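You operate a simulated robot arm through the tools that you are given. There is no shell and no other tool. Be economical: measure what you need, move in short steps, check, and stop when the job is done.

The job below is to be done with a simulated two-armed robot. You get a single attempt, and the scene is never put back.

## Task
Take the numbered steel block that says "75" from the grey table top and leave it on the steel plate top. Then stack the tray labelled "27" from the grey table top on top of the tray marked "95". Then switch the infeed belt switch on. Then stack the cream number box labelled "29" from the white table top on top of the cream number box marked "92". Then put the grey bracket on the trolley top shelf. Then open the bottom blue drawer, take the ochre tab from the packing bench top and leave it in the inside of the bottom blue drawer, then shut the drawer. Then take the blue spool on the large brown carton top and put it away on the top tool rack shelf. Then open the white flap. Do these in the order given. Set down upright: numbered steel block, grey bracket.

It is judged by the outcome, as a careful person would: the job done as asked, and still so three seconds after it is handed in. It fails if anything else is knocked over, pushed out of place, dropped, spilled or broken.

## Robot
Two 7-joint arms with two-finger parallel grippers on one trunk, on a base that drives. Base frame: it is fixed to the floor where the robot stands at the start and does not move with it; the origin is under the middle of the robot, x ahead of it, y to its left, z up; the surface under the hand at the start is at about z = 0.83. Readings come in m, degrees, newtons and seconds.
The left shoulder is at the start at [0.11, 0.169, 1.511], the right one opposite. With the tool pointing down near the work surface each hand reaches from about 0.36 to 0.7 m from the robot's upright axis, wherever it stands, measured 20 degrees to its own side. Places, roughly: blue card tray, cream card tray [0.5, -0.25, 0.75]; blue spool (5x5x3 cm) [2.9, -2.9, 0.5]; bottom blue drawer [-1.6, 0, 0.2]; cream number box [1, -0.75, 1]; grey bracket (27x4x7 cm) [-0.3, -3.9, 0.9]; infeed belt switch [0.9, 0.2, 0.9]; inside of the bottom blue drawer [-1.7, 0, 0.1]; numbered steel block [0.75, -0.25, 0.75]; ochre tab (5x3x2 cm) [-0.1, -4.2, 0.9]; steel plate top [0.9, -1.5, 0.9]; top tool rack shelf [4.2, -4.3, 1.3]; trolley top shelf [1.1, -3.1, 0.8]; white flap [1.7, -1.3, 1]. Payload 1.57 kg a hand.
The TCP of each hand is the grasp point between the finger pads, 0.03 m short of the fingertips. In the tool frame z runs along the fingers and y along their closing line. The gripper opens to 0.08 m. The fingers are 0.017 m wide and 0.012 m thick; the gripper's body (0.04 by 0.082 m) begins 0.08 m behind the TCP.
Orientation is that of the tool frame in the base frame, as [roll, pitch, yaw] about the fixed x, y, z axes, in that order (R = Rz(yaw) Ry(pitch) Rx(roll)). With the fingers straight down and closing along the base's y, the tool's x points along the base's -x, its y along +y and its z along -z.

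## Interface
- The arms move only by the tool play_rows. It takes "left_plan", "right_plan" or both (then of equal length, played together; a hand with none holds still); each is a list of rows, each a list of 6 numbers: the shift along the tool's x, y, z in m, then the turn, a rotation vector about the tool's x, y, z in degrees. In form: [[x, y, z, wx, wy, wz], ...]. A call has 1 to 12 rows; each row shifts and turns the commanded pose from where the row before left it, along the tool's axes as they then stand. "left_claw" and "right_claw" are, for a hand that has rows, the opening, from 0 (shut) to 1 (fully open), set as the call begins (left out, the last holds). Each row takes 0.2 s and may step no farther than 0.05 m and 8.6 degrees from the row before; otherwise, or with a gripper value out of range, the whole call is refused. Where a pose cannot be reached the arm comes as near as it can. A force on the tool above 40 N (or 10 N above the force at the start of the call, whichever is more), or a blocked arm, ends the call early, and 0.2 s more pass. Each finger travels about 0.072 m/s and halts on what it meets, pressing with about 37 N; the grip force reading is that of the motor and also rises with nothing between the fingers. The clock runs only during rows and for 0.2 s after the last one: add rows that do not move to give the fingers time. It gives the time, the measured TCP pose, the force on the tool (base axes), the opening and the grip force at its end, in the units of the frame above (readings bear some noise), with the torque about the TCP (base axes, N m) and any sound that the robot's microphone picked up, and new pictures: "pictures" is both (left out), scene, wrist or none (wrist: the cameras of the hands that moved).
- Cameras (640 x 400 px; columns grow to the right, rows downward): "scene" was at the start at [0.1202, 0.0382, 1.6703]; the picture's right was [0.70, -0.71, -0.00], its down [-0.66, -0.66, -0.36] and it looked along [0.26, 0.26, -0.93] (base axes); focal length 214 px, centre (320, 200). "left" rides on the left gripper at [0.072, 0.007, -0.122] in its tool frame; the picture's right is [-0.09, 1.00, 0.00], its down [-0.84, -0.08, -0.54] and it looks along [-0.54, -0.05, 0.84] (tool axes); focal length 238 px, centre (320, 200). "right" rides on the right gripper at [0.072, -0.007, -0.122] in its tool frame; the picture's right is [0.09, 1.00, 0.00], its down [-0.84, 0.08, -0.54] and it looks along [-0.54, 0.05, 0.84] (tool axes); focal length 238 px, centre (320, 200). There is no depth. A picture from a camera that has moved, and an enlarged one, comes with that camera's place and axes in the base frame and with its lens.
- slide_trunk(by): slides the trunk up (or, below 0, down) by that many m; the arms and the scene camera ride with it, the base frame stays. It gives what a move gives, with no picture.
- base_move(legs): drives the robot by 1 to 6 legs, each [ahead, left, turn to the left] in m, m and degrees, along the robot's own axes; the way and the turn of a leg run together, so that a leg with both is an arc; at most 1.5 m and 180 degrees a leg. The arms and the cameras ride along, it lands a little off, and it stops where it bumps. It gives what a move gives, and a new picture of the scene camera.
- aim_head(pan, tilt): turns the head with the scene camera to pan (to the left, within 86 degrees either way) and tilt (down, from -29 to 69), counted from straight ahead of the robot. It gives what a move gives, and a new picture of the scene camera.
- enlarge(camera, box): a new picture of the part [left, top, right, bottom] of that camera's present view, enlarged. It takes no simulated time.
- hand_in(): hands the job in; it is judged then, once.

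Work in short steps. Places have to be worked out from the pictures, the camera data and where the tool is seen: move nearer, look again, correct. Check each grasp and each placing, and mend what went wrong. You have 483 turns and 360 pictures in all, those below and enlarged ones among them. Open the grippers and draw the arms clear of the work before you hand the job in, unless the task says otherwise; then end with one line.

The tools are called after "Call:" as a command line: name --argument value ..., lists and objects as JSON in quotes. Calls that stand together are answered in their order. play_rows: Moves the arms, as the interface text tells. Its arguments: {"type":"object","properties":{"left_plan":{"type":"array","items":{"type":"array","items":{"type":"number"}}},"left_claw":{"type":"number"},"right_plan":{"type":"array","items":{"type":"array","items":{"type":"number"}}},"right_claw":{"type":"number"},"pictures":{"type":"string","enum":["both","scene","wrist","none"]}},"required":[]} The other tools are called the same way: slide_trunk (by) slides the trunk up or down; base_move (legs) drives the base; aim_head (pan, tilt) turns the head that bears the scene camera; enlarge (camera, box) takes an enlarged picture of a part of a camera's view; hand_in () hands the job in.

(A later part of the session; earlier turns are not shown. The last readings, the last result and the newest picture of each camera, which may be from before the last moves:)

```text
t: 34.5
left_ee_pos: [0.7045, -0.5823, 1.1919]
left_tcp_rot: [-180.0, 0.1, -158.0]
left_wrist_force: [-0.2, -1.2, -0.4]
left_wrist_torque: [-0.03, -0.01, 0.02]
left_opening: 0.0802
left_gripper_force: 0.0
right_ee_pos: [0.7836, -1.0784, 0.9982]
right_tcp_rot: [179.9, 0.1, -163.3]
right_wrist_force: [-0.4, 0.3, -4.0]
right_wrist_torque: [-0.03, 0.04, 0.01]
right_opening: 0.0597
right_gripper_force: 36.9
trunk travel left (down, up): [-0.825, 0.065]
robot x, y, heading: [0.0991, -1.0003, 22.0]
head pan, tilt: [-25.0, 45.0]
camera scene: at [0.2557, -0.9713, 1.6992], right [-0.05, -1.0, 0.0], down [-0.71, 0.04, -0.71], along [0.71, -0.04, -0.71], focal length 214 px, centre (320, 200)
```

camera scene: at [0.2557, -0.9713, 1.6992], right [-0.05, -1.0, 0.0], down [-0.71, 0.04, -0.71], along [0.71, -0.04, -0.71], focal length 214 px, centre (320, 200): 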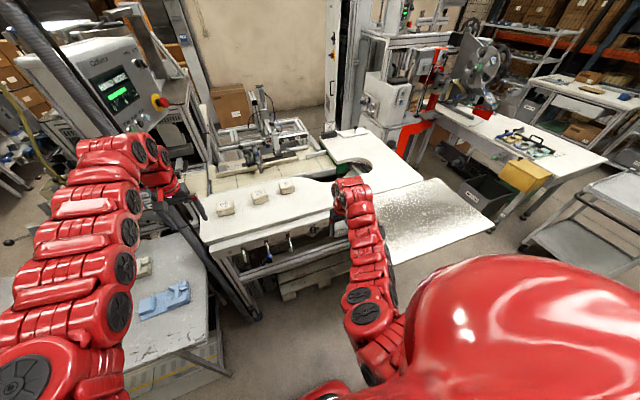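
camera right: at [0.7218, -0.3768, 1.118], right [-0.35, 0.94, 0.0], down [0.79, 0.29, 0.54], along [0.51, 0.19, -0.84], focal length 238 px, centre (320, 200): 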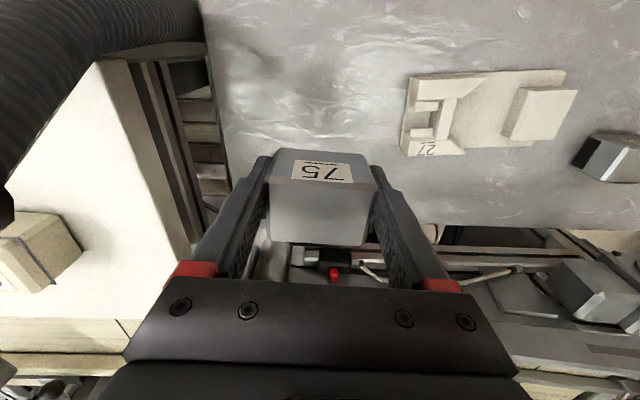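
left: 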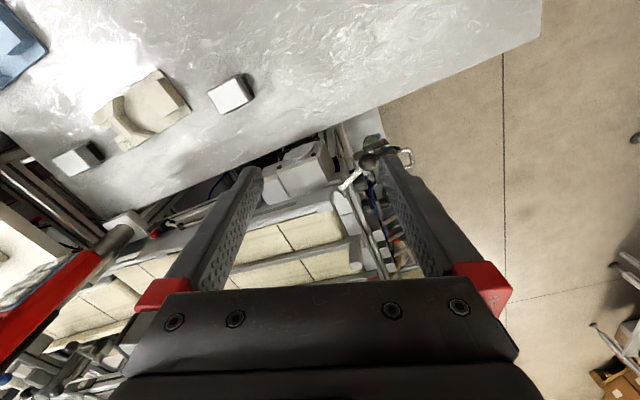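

The block is held. I'll raise the trunk 6 cm for clearance and strafe right so the hand hovers over the steel plate.

Call:
slide_trunk --by 0.06

Call:
base_move --legs '[[-0.05, 0, 0], [0, -0.43, 0]]'

Call:
enlarge --camera "right" --box '[0, 0, 640, 400]'

```text
t: 35.5
left_ee_pos: [0.7049, -0.5817, 1.2509]
left_tcp_rot: [-180.0, -0.1, -158.0]
left_wrist_force: [0.2, 0.1, 0.0]
left_wrist_torque: [0.0, 0.01, -0.02]
left_opening: 0.08
left_gripper_force: 0.1
right_ee_pos: [0.7834, -1.0793, 1.0583]
right_tcp_rot: [180.0, 0.1, -163.4]
right_wrist_force: [1.0, 0.7, -3.5]
right_wrist_torque: [0.0, 0.02, -0.05]
right_opening: 0.0599
right_gripper_force: 36.6
trunk travel left (down, up): [-0.885, 0.005]
robot x, y, heading: [0.1039, -0.994, 22.0]
head pan, tilt: [-25.0, 45.0]
```

```text
t: 38.7
left_ee_pos: [0.8201, -0.9991, 1.2518]
left_tcp_rot: [-180.0, 0.0, -157.8]
left_wrist_force: [0.1, 0.2, -0.1]
left_wrist_torque: [-0.03, 0.04, -0.03]
left_opening: 0.08
left_gripper_force: 0.1
right_ee_pos: [0.9003, -1.4952, 1.0575]
right_tcp_rot: [179.9, 0.1, -163.2]
right_wrist_force: [0.7, -1.1, -4.5]
right_wrist_torque: [0.02, 0.01, -0.02]
right_opening: 0.0601
right_gripper_force: 36.9
trunk travel left (down, up): [-0.885, 0.005]
robot x, y, heading: [0.2155, -1.418, 22.1]
head pan, tilt: [-25.0, 45.0]
camera scene: at [0.3723, -1.3901, 1.7592], right [-0.05, -1.0, 0.0], down [-0.71, 0.03, -0.71], along [0.71, -0.03, -0.71], focal length 214 px, centre (320, 200)
```

scene: 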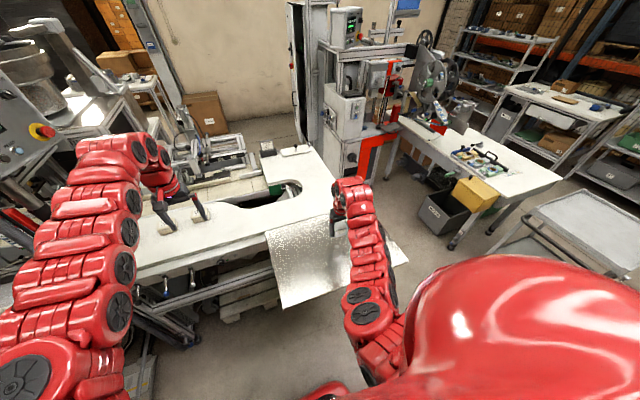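

```text
1.00 times, centred on (320, 200) of right (not enlarged: the box is as wide or as high as the picture)
camera zoom: at [0.8334, -1.5239, 1.1783], right [-0.38, 0.93, 0.0], down [0.78, 0.32, 0.54], along [0.5, 0.21, -0.84], focal length 238 px, centre (320, 200)
```

zoom: 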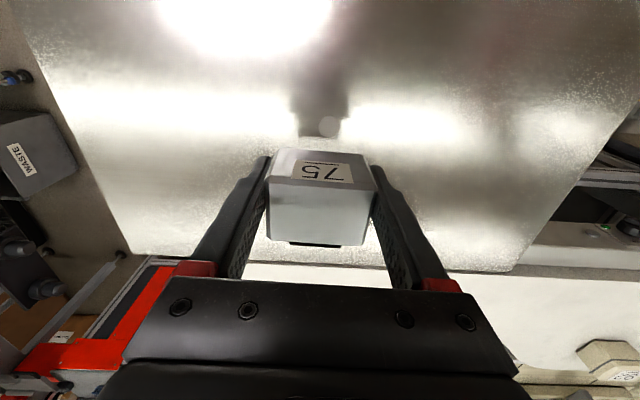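

The plate is empty and the block is well over it. I lower in small steps until it touches.

Call:
play_rows --right_plan '[[0, 0, 0.015, 0, 0, 0], [0, 0, 0.02, 0, 0, 0], [0, 0, 0.02, 0, 0, 0], [0, 0, 0.015, 0, 0, 0], [0, 0, 0, 0, 0, 0]]' --pictures "wrist"

```text
t: 39.9
left_ee_pos: [0.8197, -0.9991, 1.2517]
left_tcp_rot: [-179.9, -0.1, -157.7]
left_wrist_force: [-0.7, -0.4, 0.7]
left_wrist_torque: [0.0, 0.0, -0.01]
left_opening: 0.0799
left_gripper_force: 0.0
right_ee_pos: [0.9007, -1.4972, 0.9899]
right_tcp_rot: [179.9, 0.1, -163.2]
right_wrist_force: [0.8, -0.6, -3.4]
right_wrist_torque: [-0.02, 0.05, 0.02]
right_opening: 0.0599
right_gripper_force: 37.1
trunk travel left (down, up): [-0.885, 0.005]
robot x, y, heading: [0.2182, -1.4166, 22.0]
head pan, tilt: [-25.0, 45.0]
camera right: at [0.8333, -1.5248, 1.1096], right [-0.38, 0.93, 0.0], down [0.78, 0.31, 0.54], along [0.5, 0.21, -0.84], focal length 238 px, centre (320, 200)
```

right: 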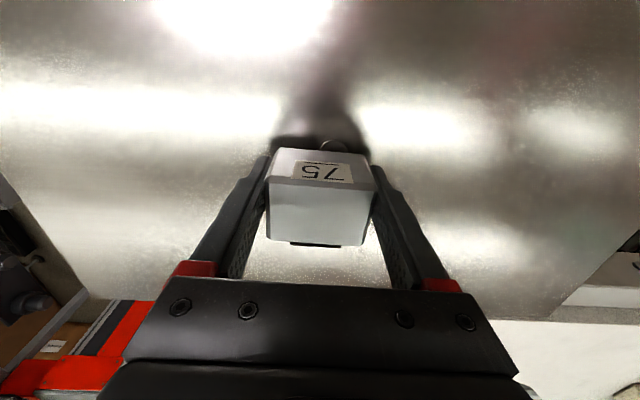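

Still no contact; the plate seems only slightly below. Finer steps now.

Call:
play_rows --right_plan '[[0, 0, 0.006, 0, 0, 0], [0, 0, 0.006, 0, 0, 0], [0, 0, 0.006, 0, 0, 0], [0, 0, 0.006, 0, 0, 0], [0, 0, 0, 0, 0, 0]]' --pictures "none"

Call:
play_rows --right_plan '[[0, 0, 0.005, 0, 0, 0], [0, 0, 0.005, 0, 0, 0], [0, 0, 0.005, 0, 0, 0], [0, 0, 0, 0, 0, 0]]' --pictures "wrist"

```text
t: 40.9
left_ee_pos: [0.8152, -1.0011, 1.252]
left_tcp_rot: [-179.9, 0.1, -157.7]
left_wrist_force: [0.1, 0.5, 0.3]
left_wrist_torque: [0.01, 0.05, 0.01]
left_opening: 0.0799
left_gripper_force: 0.1
right_ee_pos: [0.9025, -1.496, 0.9743]
right_tcp_rot: [-180.0, 1.1, -163.1]
right_wrist_force: [-13.2, -1.2, 33.6]
right_wrist_torque: [0.36, 1.0, 0.28]
right_opening: 0.0599
right_gripper_force: 37.3
trunk travel left (down, up): [-0.885, 0.005]
robot x, y, heading: [0.2166, -1.4172, 22.1]
head pan, tilt: [-25.0, 45.0]
stopped in row 4 (right hand): the force on the tool passed its limit at 49 N (the readings are from after the stop); the commanded pose is now the measured one
```

```text
t: 41.3
left_ee_pos: [0.8134, -1.0002, 1.2542]
left_tcp_rot: [-179.8, 0.1, -157.7]
left_wrist_force: [1.1, 0.1, -0.1]
left_wrist_torque: [0.03, 0.0, -0.01]
left_opening: 0.0802
left_gripper_force: 0.1
right_ee_pos: [0.904, -1.495, 0.9751]
right_tcp_rot: [-179.8, 1.7, -163.1]
right_wrist_force: [-17.8, -1.6, 34.9]
right_wrist_torque: [0.96, 1.3, 0.65]
right_opening: 0.0596
right_gripper_force: 36.9
trunk travel left (down, up): [-0.885, 0.005]
robot x, y, heading: [0.2144, -1.4179, 22.1]
head pan, tilt: [-25.0, 45.0]
stopped in row 2 (right hand): the force on the tool passed its limit at 53 N (the readings are from after the stop); the commanded pose is now the measured one
camera right: at [0.8341, -1.5247, 1.0937], right [-0.38, 0.93, -0.01], down [0.76, 0.31, 0.57], along [0.53, 0.21, -0.82], focal length 238 px, centre (320, 200)
```

right: 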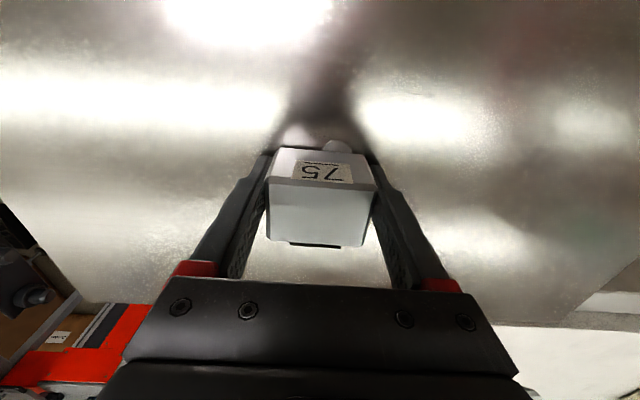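

The block has touched the plate at TCP z≈0.975. The push tilted the hand 1.7°, so I'll back off a little and remove the tilt.

Call:
play_rows --right_plan '[[0, 0, -0.006, 0, 0, 0], [0, 0, 0, 0, 1.7, 0], [0, 0, 0, 0, 0, 0]]' --pictures "none"

```text
t: 42.1
left_ee_pos: [0.8194, -1.0005, 1.2519]
left_tcp_rot: [180.0, 0.0, -157.7]
left_wrist_force: [0.2, 0.1, 0.0]
left_wrist_torque: [-0.01, -0.01, 0.02]
left_opening: 0.0801
left_gripper_force: 0.0
right_ee_pos: [0.9068, -1.4964, 0.9749]
right_tcp_rot: [-179.9, -0.2, -163.2]
right_wrist_force: [-2.6, 0.7, 1.6]
right_wrist_torque: [0.22, -0.02, 0.04]
right_opening: 0.0597
right_gripper_force: 37.1
trunk travel left (down, up): [-0.885, 0.005]
robot x, y, heading: [0.2196, -1.4151, 22.4]
head pan, tilt: [-25.0, 45.0]
```

It's level and just resting. I'll ease down 2 mm and open.

Call:
play_rows --right_plan '[[0, 0, 0.0015, 0, 0, 0], [0, 0, 0, 0, 0, 0]]' --pictures "none"

Call:
play_rows --right_plan '[[0, 0, 0, 0, 0, 0], [0, 0, 0, 0, 0, 0], [0, 0, 0, 0, 0, 0]]' --right_claw 1 --pictures "none"

Call:
play_rows --right_plan '[[0, 0, -0.03, 0, 0, 0], [0, 0, -0.04, 0, 0, 0], [0, 0, -0.04, 0, 0, 0], [0, 0, 0, 0, 0, 0]]' --pictures "wrist"

```text
t: 42.7
left_ee_pos: [0.8176, -1.0002, 1.2519]
left_tcp_rot: [179.9, 0.0, -157.7]
left_wrist_force: [-0.5, -0.8, 0.2]
left_wrist_torque: [-0.02, 0.0, -0.03]
left_opening: 0.08
left_gripper_force: 0.1
right_ee_pos: [0.9075, -1.4962, 0.9761]
right_tcp_rot: [-179.8, -0.2, -163.2]
right_wrist_force: [-1.3, 0.6, 7.8]
right_wrist_torque: [0.4, -0.15, 0.1]
right_opening: 0.06
right_gripper_force: 36.6
trunk travel left (down, up): [-0.885, 0.005]
robot x, y, heading: [0.2151, -1.4149, 22.5]
head pan, tilt: [-25.0, 45.0]
```

```text
t: 43.5
left_ee_pos: [0.8191, -1.0036, 1.2514]
left_tcp_rot: [-180.0, 0.0, -157.7]
left_wrist_force: [0.1, -1.1, -0.5]
left_wrist_torque: [-0.01, 0.01, 0.01]
left_opening: 0.0801
left_gripper_force: 0.0
right_ee_pos: [0.9085, -1.4975, 0.9748]
right_tcp_rot: [-179.8, -0.2, -163.2]
right_wrist_force: [4.2, -10.9, 12.2]
right_wrist_torque: [0.19, -0.08, -0.17]
right_opening: 0.0698
right_gripper_force: 0.0
trunk travel left (down, up): [-0.885, 0.005]
robot x, y, heading: [0.2186, -1.4183, 22.1]
head pan, tilt: [-25.0, 45.0]
```

```text
t: 44.5
left_ee_pos: [0.8199, -1.0024, 1.2502]
left_tcp_rot: [-180.0, -0.1, -157.7]
left_wrist_force: [0.1, -0.6, -0.7]
left_wrist_torque: [-0.01, 0.02, 0.04]
left_opening: 0.08
left_gripper_force: 0.0
right_ee_pos: [0.9097, -1.4971, 1.0836]
right_tcp_rot: [-180.0, -0.3, -163.2]
right_wrist_force: [0.1, 0.0, -0.3]
right_wrist_torque: [0.05, -0.01, -0.06]
right_opening: 0.08
right_gripper_force: 0.0
trunk travel left (down, up): [-0.885, 0.005]
robot x, y, heading: [0.2181, -1.4176, 22.3]
head pan, tilt: [-25.0, 45.0]
camera right: at [0.8436, -1.5242, 1.2043], right [-0.38, 0.93, 0.0], down [0.78, 0.32, 0.54], along [0.5, 0.2, -0.84], focal length 238 px, centre (320, 200)
```

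right: 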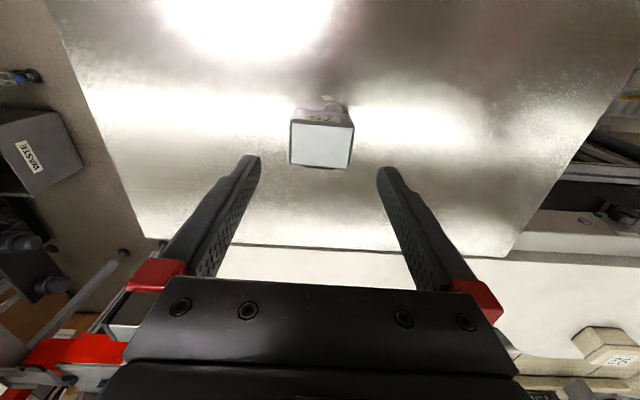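

Block 75 stands upright on the plate and is released. Now back to the grey table: straighten, back off slightly, strafe left, then go forward.

Call:
base_move --legs '[[-0.08, 0, -1.6], [0, -0.0, 0], [0, 1.26, 0], [0.2, 0, 0]]'

Call:
enlarge --camera "right" --box '[0, 0, 640, 400]'

```text
t: 53.0
left_ee_pos: [0.4885, 0.2031, 1.2523]
left_tcp_rot: [-180.0, 0.1, -158.6]
left_wrist_force: [0.2, -0.4, -0.1]
left_wrist_torque: [0.0, 0.0, 0.0]
left_opening: 0.08
left_gripper_force: 0.1
right_ee_pos: [0.5712, -0.2938, 1.0839]
right_tcp_rot: [-179.8, -0.2, -164.1]
right_wrist_force: [-0.2, 0.9, -0.4]
right_wrist_torque: [0.0, -0.01, 0.02]
right_opening: 0.0798
right_gripper_force: 0.1
trunk travel left (down, up): [-0.885, 0.005]
robot x, y, heading: [-0.1165, -0.2027, 21.2]
head pan, tilt: [-25.0, 45.0]
camera scene: at [0.0344, -0.1802, 1.7595], right [-0.07, -1.0, 0.0], down [-0.7, 0.05, -0.71], along [0.71, -0.05, -0.71], focal length 214 px, centre (320, 200)
```

scene: 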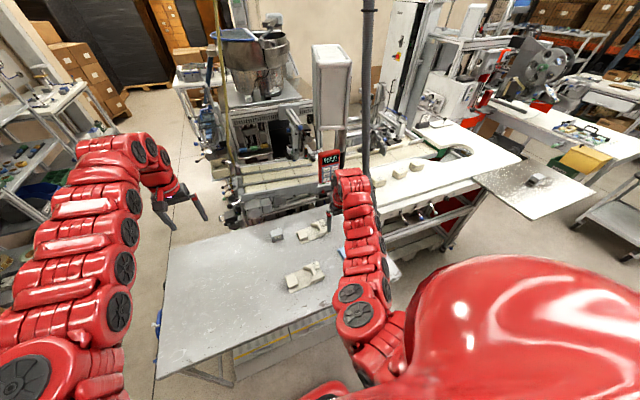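

```text
1.00 times, centred on (320, 200) of right (not enlarged: the box is as wide or as high as the picture)
camera zoom: at [0.5044, -0.32, 1.2055], right [-0.36, 0.93, 0.0], down [0.79, 0.31, 0.54], along [0.5, 0.19, -0.84], focal length 238 px, centre (320, 200)
```

zoom: 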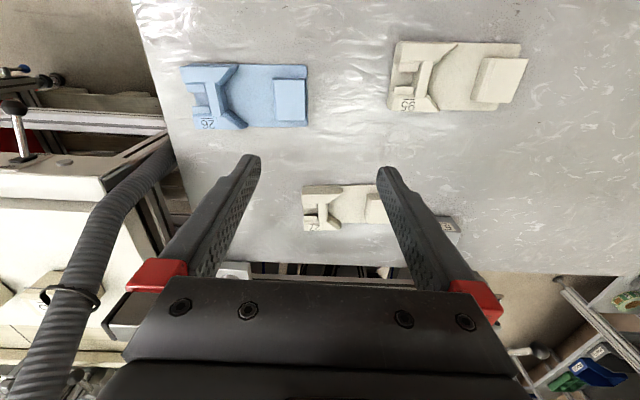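

I'm back at the table. I'll zoom on both trays to plan the grasp.

Call:
enlarge --camera "right" --box '[370, 20, 540, 130]'

Call:
slide_trunk --by -0.06

```text
3.64 times, centred on (455, 75) of right
camera zoom: at [0.5044, -0.32, 1.2055], right [-0.36, 0.93, 0.0], down [0.79, 0.31, 0.54], along [0.5, 0.19, -0.84], focal length 867 px, centre (-171, 654)
```

zoom: 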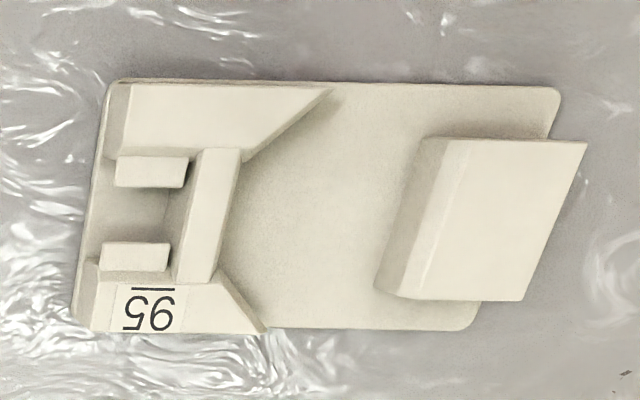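

```text
t: 54.0
left_ee_pos: [0.4906, 0.2041, 1.1918]
left_tcp_rot: [-179.9, 0.1, -158.7]
left_wrist_force: [0.4, -0.1, -0.4]
left_wrist_torque: [0.03, -0.02, 0.01]
left_opening: 0.08
left_gripper_force: 0.0
right_ee_pos: [0.5719, -0.2936, 1.0233]
right_tcp_rot: [-179.8, -0.2, -164.2]
right_wrist_force: [-0.5, -0.3, -0.3]
right_wrist_torque: [-0.03, -0.01, 0.0]
right_opening: 0.0799
right_gripper_force: 0.1
trunk travel left (down, up): [-0.825, 0.065]
robot x, y, heading: [-0.1205, -0.2032, 21.2]
head pan, tilt: [-25.0, 45.0]
```

Best grip is across the solid block at the tray's open end, closing along the tray's long axis. I'll drive forward 0.17 m so both trays are in reach, then look.

Call:
base_move --legs '[[0.17, 0, 0]]'

Call:
enlarge --camera "right" --box '[0, 0, 640, 400]'

```text
t: 55.4
left_ee_pos: [0.6454, 0.2667, 1.1914]
left_tcp_rot: [-180.0, 0.1, -158.6]
left_wrist_force: [0.1, -0.2, 0.2]
left_wrist_torque: [0.02, -0.01, 0.0]
left_opening: 0.08
left_gripper_force: 0.1
right_ee_pos: [0.7289, -0.2306, 1.0242]
right_tcp_rot: [-179.8, -0.2, -163.9]
right_wrist_force: [-0.7, 0.2, -0.2]
right_wrist_torque: [0.0, -0.03, 0.02]
right_opening: 0.0798
right_gripper_force: 0.1
trunk travel left (down, up): [-0.825, 0.065]
robot x, y, heading: [0.0357, -0.1422, 21.3]
head pan, tilt: [-25.0, 45.0]
camera scene: at [0.1915, -0.1184, 1.6995], right [-0.06, -1.0, 0.0], down [-0.7, 0.04, -0.71], along [0.71, -0.04, -0.71], focal length 214 px, centre (320, 200)
```

scene: 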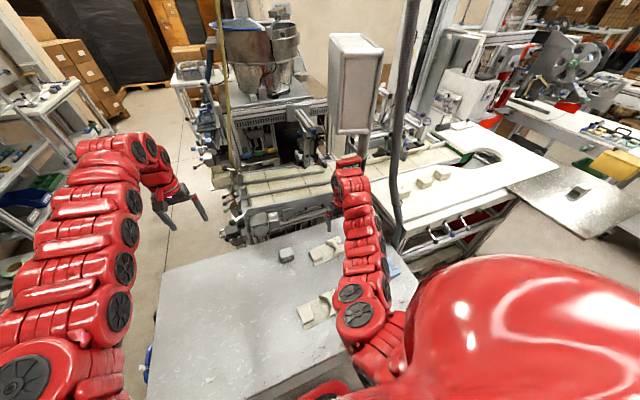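

```text
1.00 times, centred on (320, 200) of right (not enlarged: the box is as wide or as high as the picture)
camera zoom: at [0.6618, -0.2573, 1.1454], right [-0.36, 0.93, 0.0], down [0.78, 0.31, 0.54], along [0.5, 0.19, -0.84], focal length 238 px, centre (320, 200)
```

zoom: 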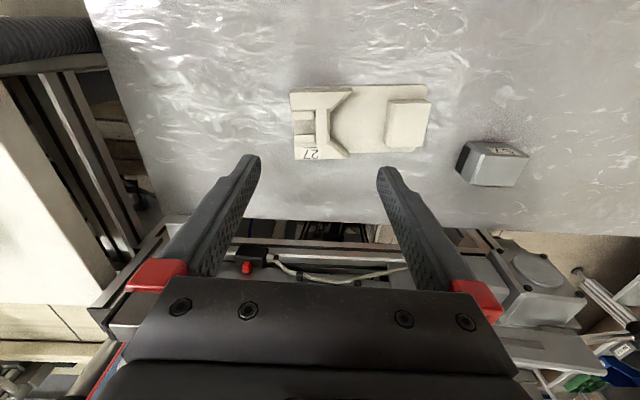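

Call:
enlarge --camera "right" --box '[280, 70, 440, 170]'

```text
4.00 times, centred on (360, 120) of right
camera zoom: at [0.6618, -0.2573, 1.1454], right [-0.36, 0.93, 0.0], down [0.78, 0.31, 0.54], along [0.5, 0.19, -0.84], focal length 953 px, centre (160, 520)
```

zoom: 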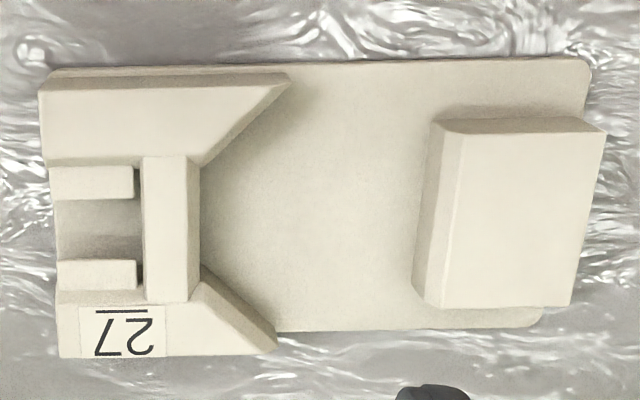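

Tray 27's block end is near (0.695,-0.135), with its long axis at 112°. I'll rotate the tool to match and move above it.

Call:
play_rows --right_plan '[[0, 0, 0, 0, 0, -6], [-0.002, 0.034, 0.02, 0, 0, 0], [-0.002, 0.034, 0.02, 0, 0, 0], [-0.001, 0.034, 0.025, 0, 0, 0], [0, 0, 0, 0, 0, 0]]' --pictures "wrist"

```text
t: 56.6
left_ee_pos: [0.646, 0.2673, 1.1915]
left_tcp_rot: [179.9, -0.1, -158.5]
left_wrist_force: [-0.3, -0.4, 0.3]
left_wrist_torque: [0.02, -0.01, 0.01]
left_opening: 0.0801
left_gripper_force: 0.0
right_ee_pos: [0.6967, -0.1359, 0.9594]
right_tcp_rot: [-179.8, -0.3, -158.1]
right_wrist_force: [-0.2, 0.0, -0.8]
right_wrist_torque: [-0.02, -0.02, 0.0]
right_opening: 0.08
right_gripper_force: 0.0
trunk travel left (down, up): [-0.825, 0.065]
robot x, y, heading: [0.0399, -0.1404, 21.4]
head pan, tilt: [-25.0, 45.0]
camera right: at [0.6324, -0.1689, 1.0796], right [-0.46, 0.89, 0.0], down [0.75, 0.39, 0.54], along [0.48, 0.24, -0.84], focal length 238 px, centre (320, 200)
```

right: 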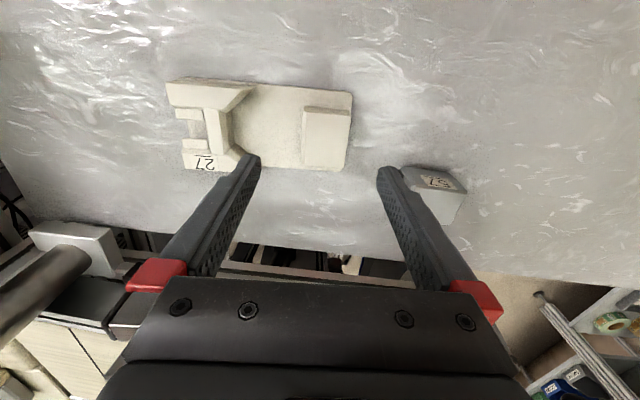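

Alignment is good within 5 mm. I'll descend to TCP z≈0.874.

Call:
play_rows --right_plan '[[0.003, 0.004, 0.03, 0, 0, 0], [0, 0, 0.03, 0, 0, 0], [0, 0, 0.022, 0, 0, 0], [0, 0, 0, 0, 0, 0]]' --pictures "wrist"

```text
t: 57.6
left_ee_pos: [0.6464, 0.2677, 1.1901]
left_tcp_rot: [-180.0, 0.0, -158.5]
left_wrist_force: [0.1, -0.6, -0.3]
left_wrist_torque: [-0.03, 0.01, 0.03]
left_opening: 0.0803
left_gripper_force: 0.0
right_ee_pos: [0.692, -0.1312, 0.878]
right_tcp_rot: [-179.8, -0.3, -158.0]
right_wrist_force: [-0.4, 0.1, -0.5]
right_wrist_torque: [0.02, -0.02, 0.01]
right_opening: 0.08
right_gripper_force: 0.1
trunk travel left (down, up): [-0.825, 0.065]
robot x, y, heading: [0.0414, -0.1421, 21.3]
head pan, tilt: [-25.0, 45.0]
camera right: at [0.6285, -0.1654, 0.9985], right [-0.46, 0.89, 0.0], down [0.75, 0.39, 0.54], along [0.48, 0.24, -0.84], focal length 238 px, centre (320, 200)
```

right: 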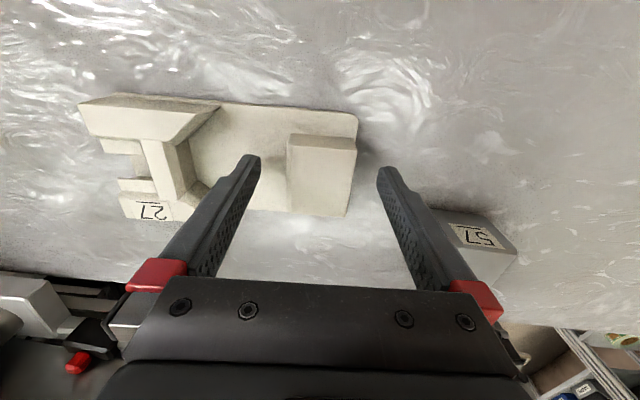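

The fingers straddle the block of tray 27. I'll lower 5 mm more and close.

Call:
play_rows --right_plan '[[0, 0, 0.005, 0, 0, 0], [0, 0, 0, 0, 0, 0]]' --pictures "none"

Call:
play_rows --right_plan '[[0, 0, 0, 0, 0, 0], [0, 0, 0, 0, 0, 0], [0, 0, 0, 0, 0, 0], [0, 0, 0, 0, 0, 0]]' --right_claw 0 --pictures "wrist"

```text
t: 58.2
left_ee_pos: [0.6474, 0.267, 1.1915]
left_tcp_rot: [180.0, 0.0, -158.6]
left_wrist_force: [0.1, 0.1, -1.6]
left_wrist_torque: [-0.03, 0.01, 0.02]
left_opening: 0.0801
left_gripper_force: 0.0
right_ee_pos: [0.6945, -0.1319, 0.8719]
right_tcp_rot: [-179.8, -0.3, -157.9]
right_wrist_force: [-0.2, 0.5, 0.1]
right_wrist_torque: [-0.01, 0.03, 0.01]
right_opening: 0.08
right_gripper_force: 0.1
trunk travel left (down, up): [-0.825, 0.065]
robot x, y, heading: [0.0409, -0.1392, 21.4]
head pan, tilt: [-25.0, 45.0]
```

```text
t: 59.2
left_ee_pos: [0.6466, 0.2666, 1.1913]
left_tcp_rot: [-180.0, -0.1, -158.4]
left_wrist_force: [-0.7, 0.4, -0.5]
left_wrist_torque: [0.01, -0.02, 0.01]
left_opening: 0.08
left_gripper_force: 0.2
right_ee_pos: [0.6933, -0.133, 0.8707]
right_tcp_rot: [-179.8, -0.3, -157.9]
right_wrist_force: [1.2, 0.0, 0.1]
right_wrist_torque: [-0.04, 0.0, 0.03]
right_opening: 0.0435
right_gripper_force: 30.4
trunk travel left (down, up): [-0.825, 0.065]
robot x, y, heading: [0.0361, -0.1419, 21.6]
head pan, tilt: [-25.0, 45.0]
camera right: at [0.6293, -0.1656, 0.9931], right [-0.46, 0.89, 0.0], down [0.75, 0.39, 0.54], along [0.48, 0.24, -0.84], focal length 238 px, centre (320, 200)
```

right: 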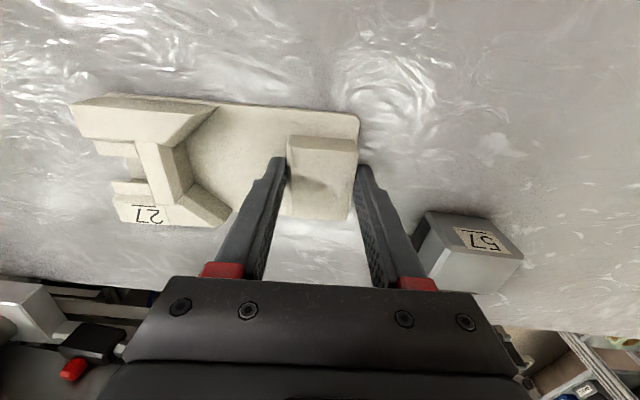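

Gripped at 43.5 mm. Lift slowly and check.

Call:
play_rows --right_plan '[[0, 0, -0.006, 0, 0, 0], [0, 0, -0.01, 0, 0, 0], [0, 0, -0.015, 0, 0, 0], [0, 0, -0.02, 0, 0, 0], [0, 0, -0.02, 0, 0, 0], [0, 0, 0, 0, 0, 0]]' --pictures "wrist"

```text
t: 60.6
left_ee_pos: [0.6467, 0.2656, 1.1922]
left_tcp_rot: [-179.9, -0.1, -158.5]
left_wrist_force: [0.1, 0.1, -1.2]
left_wrist_torque: [0.02, 0.01, 0.0]
left_opening: 0.08
left_gripper_force: 0.0
right_ee_pos: [0.693, -0.1314, 0.9421]
right_tcp_rot: [-179.9, -0.3, -158.0]
right_wrist_force: [-0.4, 0.1, -0.4]
right_wrist_torque: [0.03, 0.02, 0.01]
right_opening: 0.0436
right_gripper_force: 29.9
trunk travel left (down, up): [-0.825, 0.065]
robot x, y, heading: [0.0388, -0.1419, 21.6]
head pan, tilt: [-25.0, 45.0]
camera right: at [0.629, -0.1651, 1.0637], right [-0.46, 0.89, 0.0], down [0.75, 0.39, 0.54], along [0.48, 0.24, -0.84], focal length 238 px, centre (320, 200)
```

right: 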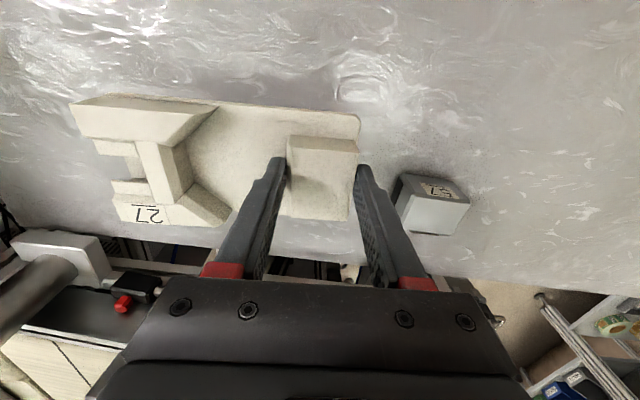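

Tray 27 is held level. I'll use the base to bring it over tray 95: back 0.2 m, then left 0.13 m, passing clear of block 57.

Call:
base_move --legs '[[-0.205, 0, 0], [0, 0.13, 0]]'

Call:
enlarge --camera "right" --box '[0, 0, 640, 400]'

```text
t: 63.1
left_ee_pos: [0.4092, 0.3153, 1.1908]
left_tcp_rot: [179.9, -0.1, -158.4]
left_wrist_force: [1.6, -0.2, 0.3]
left_wrist_torque: [0.06, -0.02, 0.0]
left_opening: 0.08
left_gripper_force: 0.0
right_ee_pos: [0.457, -0.084, 0.9424]
right_tcp_rot: [180.0, -0.3, -157.9]
right_wrist_force: [-0.6, 0.2, -0.2]
right_wrist_torque: [0.02, 0.02, -0.02]
right_opening: 0.0435
right_gripper_force: 30.0
trunk travel left (down, up): [-0.825, 0.065]
robot x, y, heading: [-0.2004, -0.093, 21.5]
head pan, tilt: [-25.0, 45.0]
camera scene: at [-0.0419, -0.0711, 1.6992], right [-0.06, -1.0, 0.0], down [-0.71, 0.04, -0.71], along [0.71, -0.04, -0.71], focal length 214 px, centre (320, 200)
```

scene: 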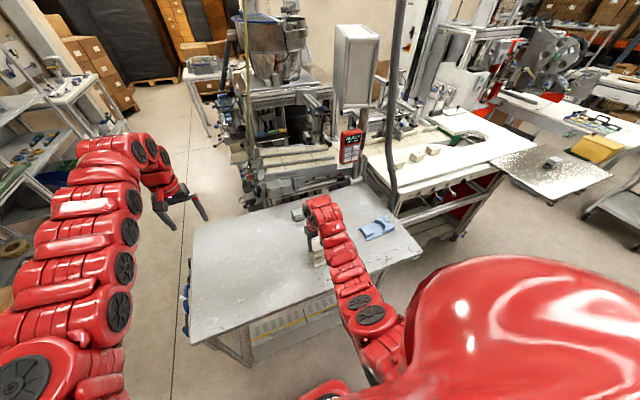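

```text
1.00 times, centred on (320, 200) of right (not enlarged: the box is as wide or as high as the picture)
camera zoom: at [0.3929, -0.1172, 1.0634], right [-0.46, 0.89, 0.0], down [0.75, 0.39, 0.54], along [0.48, 0.25, -0.84], focal length 238 px, centre (320, 200)
```

zoom: 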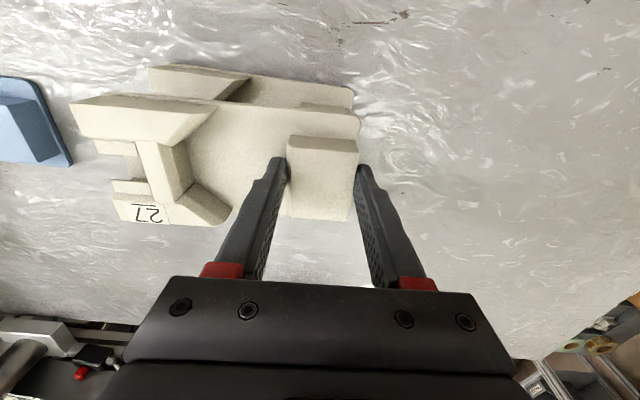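

I'll zoom to compare the edges of the two trays.

Call:
enlarge --camera "right" --box '[60, 50, 380, 240]'

```text
2.00 times, centred on (220, 145) of right
camera zoom: at [0.3929, -0.1172, 1.0634], right [-0.46, 0.89, 0.0], down [0.75, 0.39, 0.54], along [0.48, 0.25, -0.84], focal length 477 px, centre (520, 310)
```

zoom: 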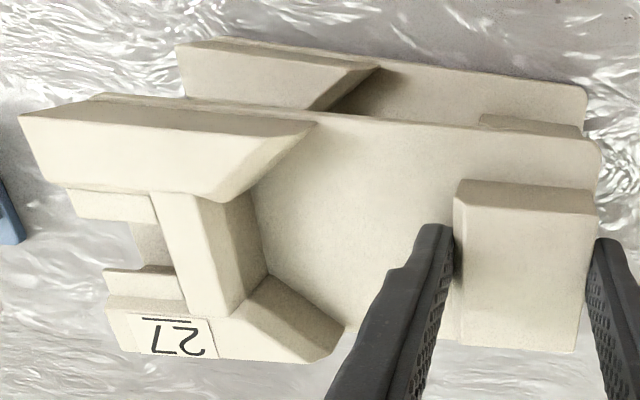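

I need a shift of about 8 mm back and a 1.6° rotation. I'll apply that and begin lowering carefully.

Call:
play_rows --right_plan '[[0.0076, 0.0015, 0, 0, 0, 1.6], [0, 0, 0.01, 0, 0, 0], [0, 0, 0.01, 0, 0, 0], [0, 0, 0, 0, 0, 0]]' --pictures "none"

Call:
enlarge --camera "right" --box '[60, 50, 380, 240]'

```text
t: 64.1
left_ee_pos: [0.4087, 0.3161, 1.1911]
left_tcp_rot: [180.0, 0.0, -158.4]
left_wrist_force: [0.5, 0.1, -0.4]
left_wrist_torque: [0.01, 0.01, -0.02]
left_opening: 0.08
left_gripper_force: 0.0
right_ee_pos: [0.449, -0.0848, 0.922]
right_tcp_rot: [-179.7, -0.3, -159.4]
right_wrist_force: [-0.5, -0.2, -0.4]
right_wrist_torque: [0.02, 0.0, 0.02]
right_opening: 0.0436
right_gripper_force: 30.1
trunk travel left (down, up): [-0.825, 0.065]
robot x, y, heading: [-0.201, -0.0949, 21.6]
head pan, tilt: [-25.0, 45.0]
```

```text
2.00 times, centred on (220, 145) of right
camera zoom: at [0.384, -0.1164, 1.0433], right [-0.43, 0.9, 0.0], down [0.76, 0.37, 0.54], along [0.48, 0.23, -0.84], focal length 477 px, centre (520, 310)
```

zoom: 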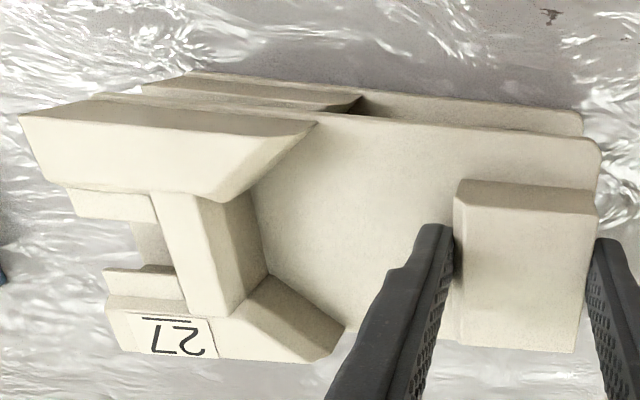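

The trays are aligned within about 2 mm. I'll continue lowering.

Call:
play_rows --right_plan '[[0, 0, 0.005, 0, 0, 0], [0, 0, 0.005, 0, 0, 0], [0, 0, 0, 0, 0, 0]]' --pictures "none"

```text
t: 64.9
left_ee_pos: [0.409, 0.3162, 1.1901]
left_tcp_rot: [-180.0, -0.1, -158.5]
left_wrist_force: [-0.4, 0.3, -1.0]
left_wrist_torque: [-0.04, -0.02, 0.0]
left_opening: 0.0798
left_gripper_force: 0.0
right_ee_pos: [0.4477, -0.0843, 0.9126]
right_tcp_rot: [-179.8, -0.3, -159.4]
right_wrist_force: [0.1, 0.9, -0.6]
right_wrist_torque: [0.02, 0.0, -0.01]
right_opening: 0.0434
right_gripper_force: 29.6
trunk travel left (down, up): [-0.825, 0.065]
robot x, y, heading: [-0.1981, -0.0926, 21.5]
head pan, tilt: [-25.0, 45.0]
```

Call:
play_rows --right_plan '[[0, 0, 0.004, 0, 0, 0], [0, 0, 0.004, 0, 0, 0], [0, 0, 0, 0, 0, 0]]' --pictures "none"

```text
t: 65.7
left_ee_pos: [0.4103, 0.3157, 1.1912]
left_tcp_rot: [180.0, -0.1, -158.4]
left_wrist_force: [0.6, -0.1, -0.6]
left_wrist_torque: [-0.01, 0.01, 0.01]
left_opening: 0.08
left_gripper_force: 0.2
right_ee_pos: [0.4486, -0.0837, 0.9045]
right_tcp_rot: [-179.8, -0.3, -159.5]
right_wrist_force: [0.3, -0.2, -0.6]
right_wrist_torque: [0.01, 0.02, 0.02]
right_opening: 0.0435
right_gripper_force: 30.0
trunk travel left (down, up): [-0.825, 0.065]
robot x, y, heading: [-0.1995, -0.0935, 21.5]
head pan, tilt: [-25.0, 45.0]
```

Still free; I'll continue in 3 mm steps.

Call:
play_rows --right_plan '[[0, 0, 0.003, 0, 0, 0], [0, 0, 0.003, 0, 0, 0], [0, 0, 0, 0, 0, 0]]' --pictures "wrist"

```text
t: 66.5
left_ee_pos: [0.4074, 0.316, 1.1917]
left_tcp_rot: [-180.0, -0.1, -158.4]
left_wrist_force: [0.1, 0.1, -0.9]
left_wrist_torque: [0.0, -0.01, 0.0]
left_opening: 0.0802
left_gripper_force: 0.0
right_ee_pos: [0.4477, -0.0841, 0.9025]
right_tcp_rot: [-179.9, 0.0, -159.5]
right_wrist_force: [3.8, -0.8, 22.4]
right_wrist_torque: [-0.24, 0.07, 0.07]
right_opening: 0.0432
right_gripper_force: 29.5
trunk travel left (down, up): [-0.825, 0.065]
robot x, y, heading: [-0.2008, -0.0961, 21.7]
head pan, tilt: [-25.0, 45.0]
camera right: at [0.3828, -0.1159, 1.0221], right [-0.44, 0.9, 0.0], down [0.76, 0.37, 0.54], along [0.49, 0.23, -0.84], focal length 238 px, centre (320, 200)
```

right: 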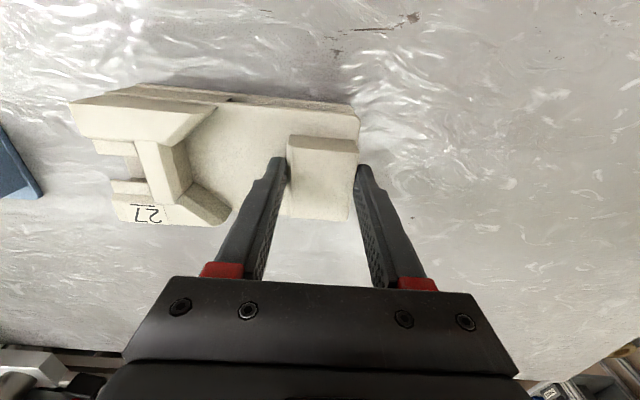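

Contact at TCP z=0.9025 as predicted. I'll relax 3 mm, open, and rise.

Call:
play_rows --right_plan '[[0, 0, -0.0025, 0, 0, 0], [0, 0, 0, 0, 0, 0]]' --pictures "none"

Call:
play_rows --right_plan '[[0, 0, 0, 0, 0, 0], [0, 0, 0, 0, 0, 0], [0, 0, 0, 0, 0, 0]]' --right_claw 1 --pictures "none"

Call:
play_rows --right_plan '[[0, 0, -0.02, 0, 0, 0], [0, 0, -0.03, 0, 0, 0], [0, 0, -0.04, 0, 0, 0], [0, 0, 0, 0, 0, 0]]' --pictures "both"

```text
t: 67.1
left_ee_pos: [0.4087, 0.3164, 1.1916]
left_tcp_rot: [180.0, 0.0, -158.3]
left_wrist_force: [-0.3, 0.1, -0.2]
left_wrist_torque: [0.04, -0.02, 0.0]
left_opening: 0.0801
left_gripper_force: 0.1
right_ee_pos: [0.4466, -0.0832, 0.9027]
right_tcp_rot: [-179.8, -0.2, -159.6]
right_wrist_force: [3.4, -0.6, 15.1]
right_wrist_torque: [0.01, -0.25, 0.07]
right_opening: 0.0437
right_gripper_force: 29.5
trunk travel left (down, up): [-0.825, 0.065]
robot x, y, heading: [-0.1977, -0.0938, 21.4]
head pan, tilt: [-25.0, 45.0]
```

```text
t: 67.9
left_ee_pos: [0.41, 0.3164, 1.191]
left_tcp_rot: [179.9, -0.1, -158.4]
left_wrist_force: [0.2, 0.4, -0.1]
left_wrist_torque: [0.0, -0.03, 0.0]
left_opening: 0.0799
left_gripper_force: 0.1
right_ee_pos: [0.4484, -0.0853, 0.9005]
right_tcp_rot: [-179.8, -0.3, -159.5]
right_wrist_force: [0.4, 0.3, -0.1]
right_wrist_torque: [0.0, -0.01, -0.02]
right_opening: 0.0798
right_gripper_force: 0.0
trunk travel left (down, up): [-0.825, 0.065]
robot x, y, heading: [-0.1999, -0.095, 21.5]
head pan, tilt: [-25.0, 45.0]
```

```text
t: 68.9
left_ee_pos: [0.4096, 0.3157, 1.1907]
left_tcp_rot: [180.0, -0.1, -158.4]
left_wrist_force: [-0.5, 0.7, 0.4]
left_wrist_torque: [0.01, 0.01, -0.01]
left_opening: 0.0801
left_gripper_force: 0.0
right_ee_pos: [0.4485, -0.0828, 0.991]
right_tcp_rot: [-179.9, -0.3, -159.5]
right_wrist_force: [0.1, -0.6, 0.2]
right_wrist_torque: [-0.01, 0.03, -0.01]
right_opening: 0.0802
right_gripper_force: 0.0
trunk travel left (down, up): [-0.825, 0.065]
robot x, y, heading: [-0.2023, -0.0929, 21.7]
head pan, tilt: [-25.0, 45.0]
camera scene: at [-0.0422, -0.0696, 1.6991], right [-0.06, -1.0, 0.0], down [-0.71, 0.04, -0.71], along [0.71, -0.04, -0.71], focal length 214 px, centre (320, 200)
camera right: at [0.3836, -0.1156, 1.1123], right [-0.43, 0.9, 0.0], down [0.76, 0.37, 0.54], along [0.48, 0.23, -0.84], focal length 238 px, centre (320, 200)
```

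scene: 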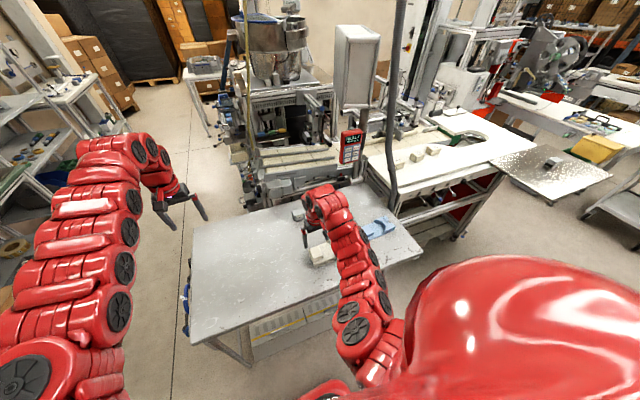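
right: 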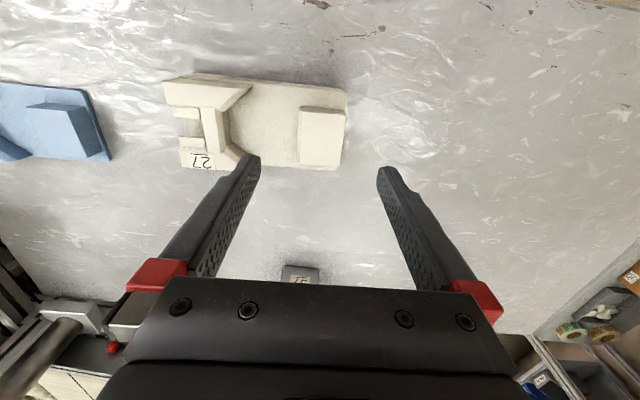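

Tray 27 sits squarely on tray 95. Next is the infeed belt switch near (0.9,0.2,0.9), so I'll zoom in on that spot.

Call:
enlarge --camera "scene" --box '[210, 130, 370, 230]'

Call:
enlarge --camera "left" --box '[0, 0, 640, 400]'

```text
4.00 times, centred on (290, 180) of scene
camera zoom: at [-0.0422, -0.0696, 1.6991], right [-0.06, -1.0, 0.0], down [-0.71, 0.04, -0.71], along [0.71, -0.04, -0.71], focal length 858 px, centre (440, 280)
```

zoom: 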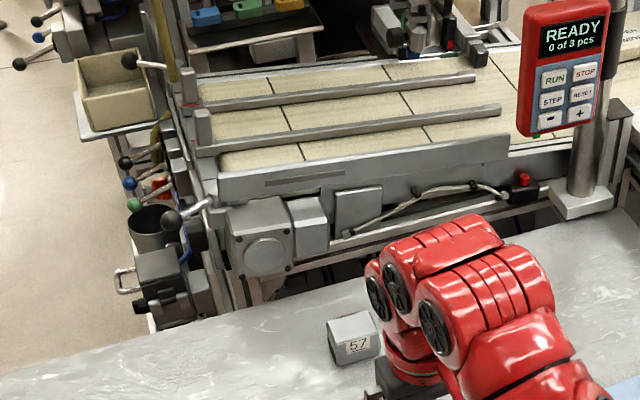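

```text
1.00 times, centred on (320, 200) of left (not enlarged: the box is as wide or as high as the picture)
camera zoom: at [0.3406, 0.2943, 1.3131], right [-0.28, 0.96, 0.0], down [0.81, 0.24, 0.54], along [0.52, 0.15, -0.84], focal length 238 px, centre (320, 200)
```

zoom: 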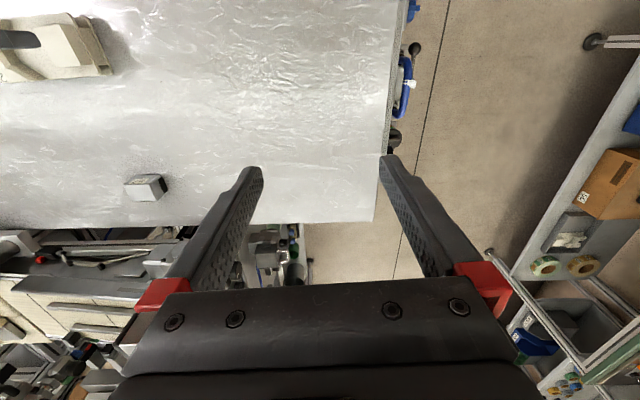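

The likely switch is the lever with a black knob near (0.92,0.23,0.9) at the belt's near-left corner. I'll drive ahead 0.2 m so the left wrist camera can see it up close.

Call:
base_move --legs '[[0.19, 0, 0]]'

Call:
enlarge --camera "left" --box '[0, 0, 640, 400]'

```text
t: 70.5
left_ee_pos: [0.5864, 0.3865, 1.1914]
left_tcp_rot: [-180.0, -0.1, -158.4]
left_wrist_force: [-0.8, -0.5, -0.6]
left_wrist_torque: [0.02, -0.04, 0.01]
left_opening: 0.0802
left_gripper_force: 0.2
right_ee_pos: [0.6249, -0.0132, 0.9921]
right_tcp_rot: [-179.8, -0.2, -159.4]
right_wrist_force: [-0.3, 0.5, 0.1]
right_wrist_torque: [0.02, -0.01, 0.01]
right_opening: 0.0801
right_gripper_force: 0.1
trunk travel left (down, up): [-0.825, 0.065]
robot x, y, heading: [-0.0212, -0.0273, 21.6]
head pan, tilt: [-25.0, 45.0]
camera scene: at [0.1337, 0.0001, 1.6994], right [-0.06, -1.0, 0.0], down [-0.71, 0.04, -0.71], along [0.71, -0.04, -0.71], focal length 214 px, centre (320, 200)
```

scene: 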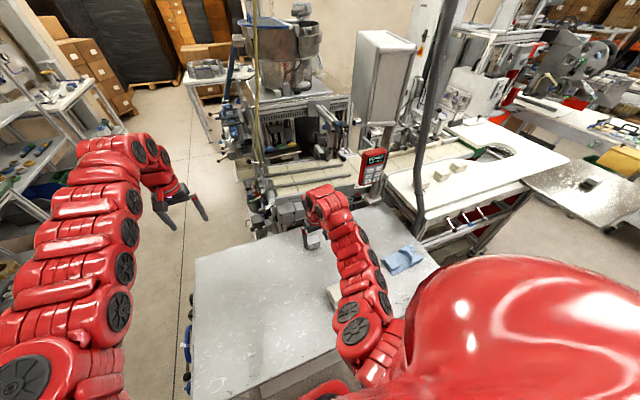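

```text
1.00 times, centred on (320, 200) of left (not enlarged: the box is as wide or as high as the picture)
camera zoom: at [0.517, 0.3641, 1.3141], right [-0.28, 0.96, 0.0], down [0.81, 0.24, 0.54], along [0.52, 0.15, -0.84], focal length 238 px, centre (320, 200)
```

zoom: 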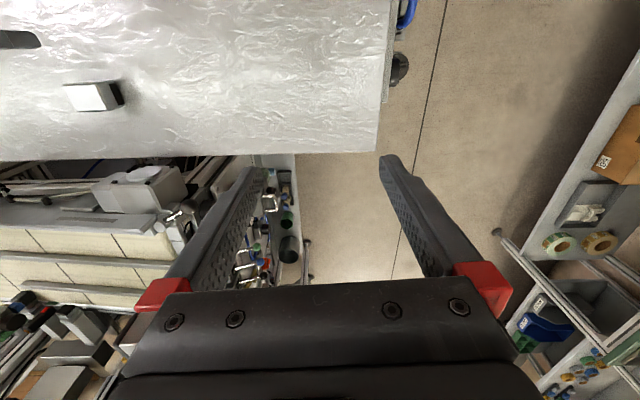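

Call:
enlarge --camera "left" --box '[60, 140, 220, 240]'

Call:
enlarge --camera "scene" --box '[215, 160, 335, 240]'

```text
4.00 times, centred on (140, 190) of left
camera zoom: at [0.517, 0.3641, 1.3141], right [-0.28, 0.96, 0.0], down [0.81, 0.24, 0.54], along [0.52, 0.15, -0.84], focal length 953 px, centre (1040, 240)
```

zoom: 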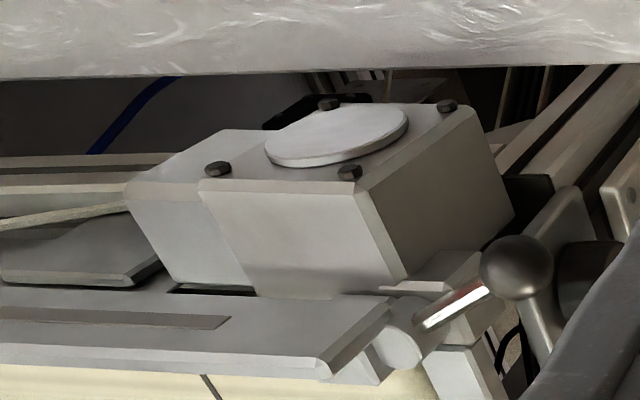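

```text
5.00 times, centred on (275, 200) of scene
camera zoom: at [0.1337, 0.0001, 1.6994], right [-0.06, -1.0, 0.0], down [-0.71, 0.04, -0.71], along [0.71, -0.04, -0.71], focal length 1072 px, centre (545, 200)
```

zoom: 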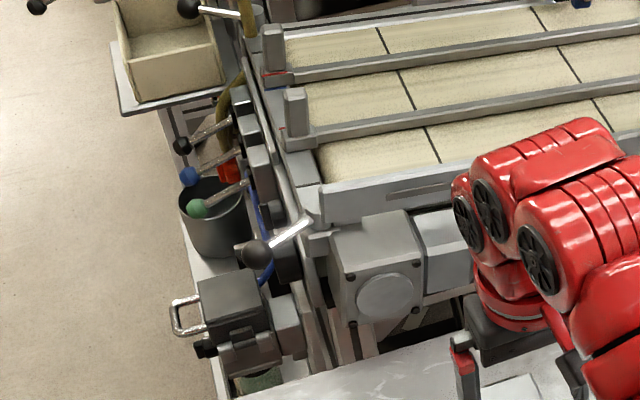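

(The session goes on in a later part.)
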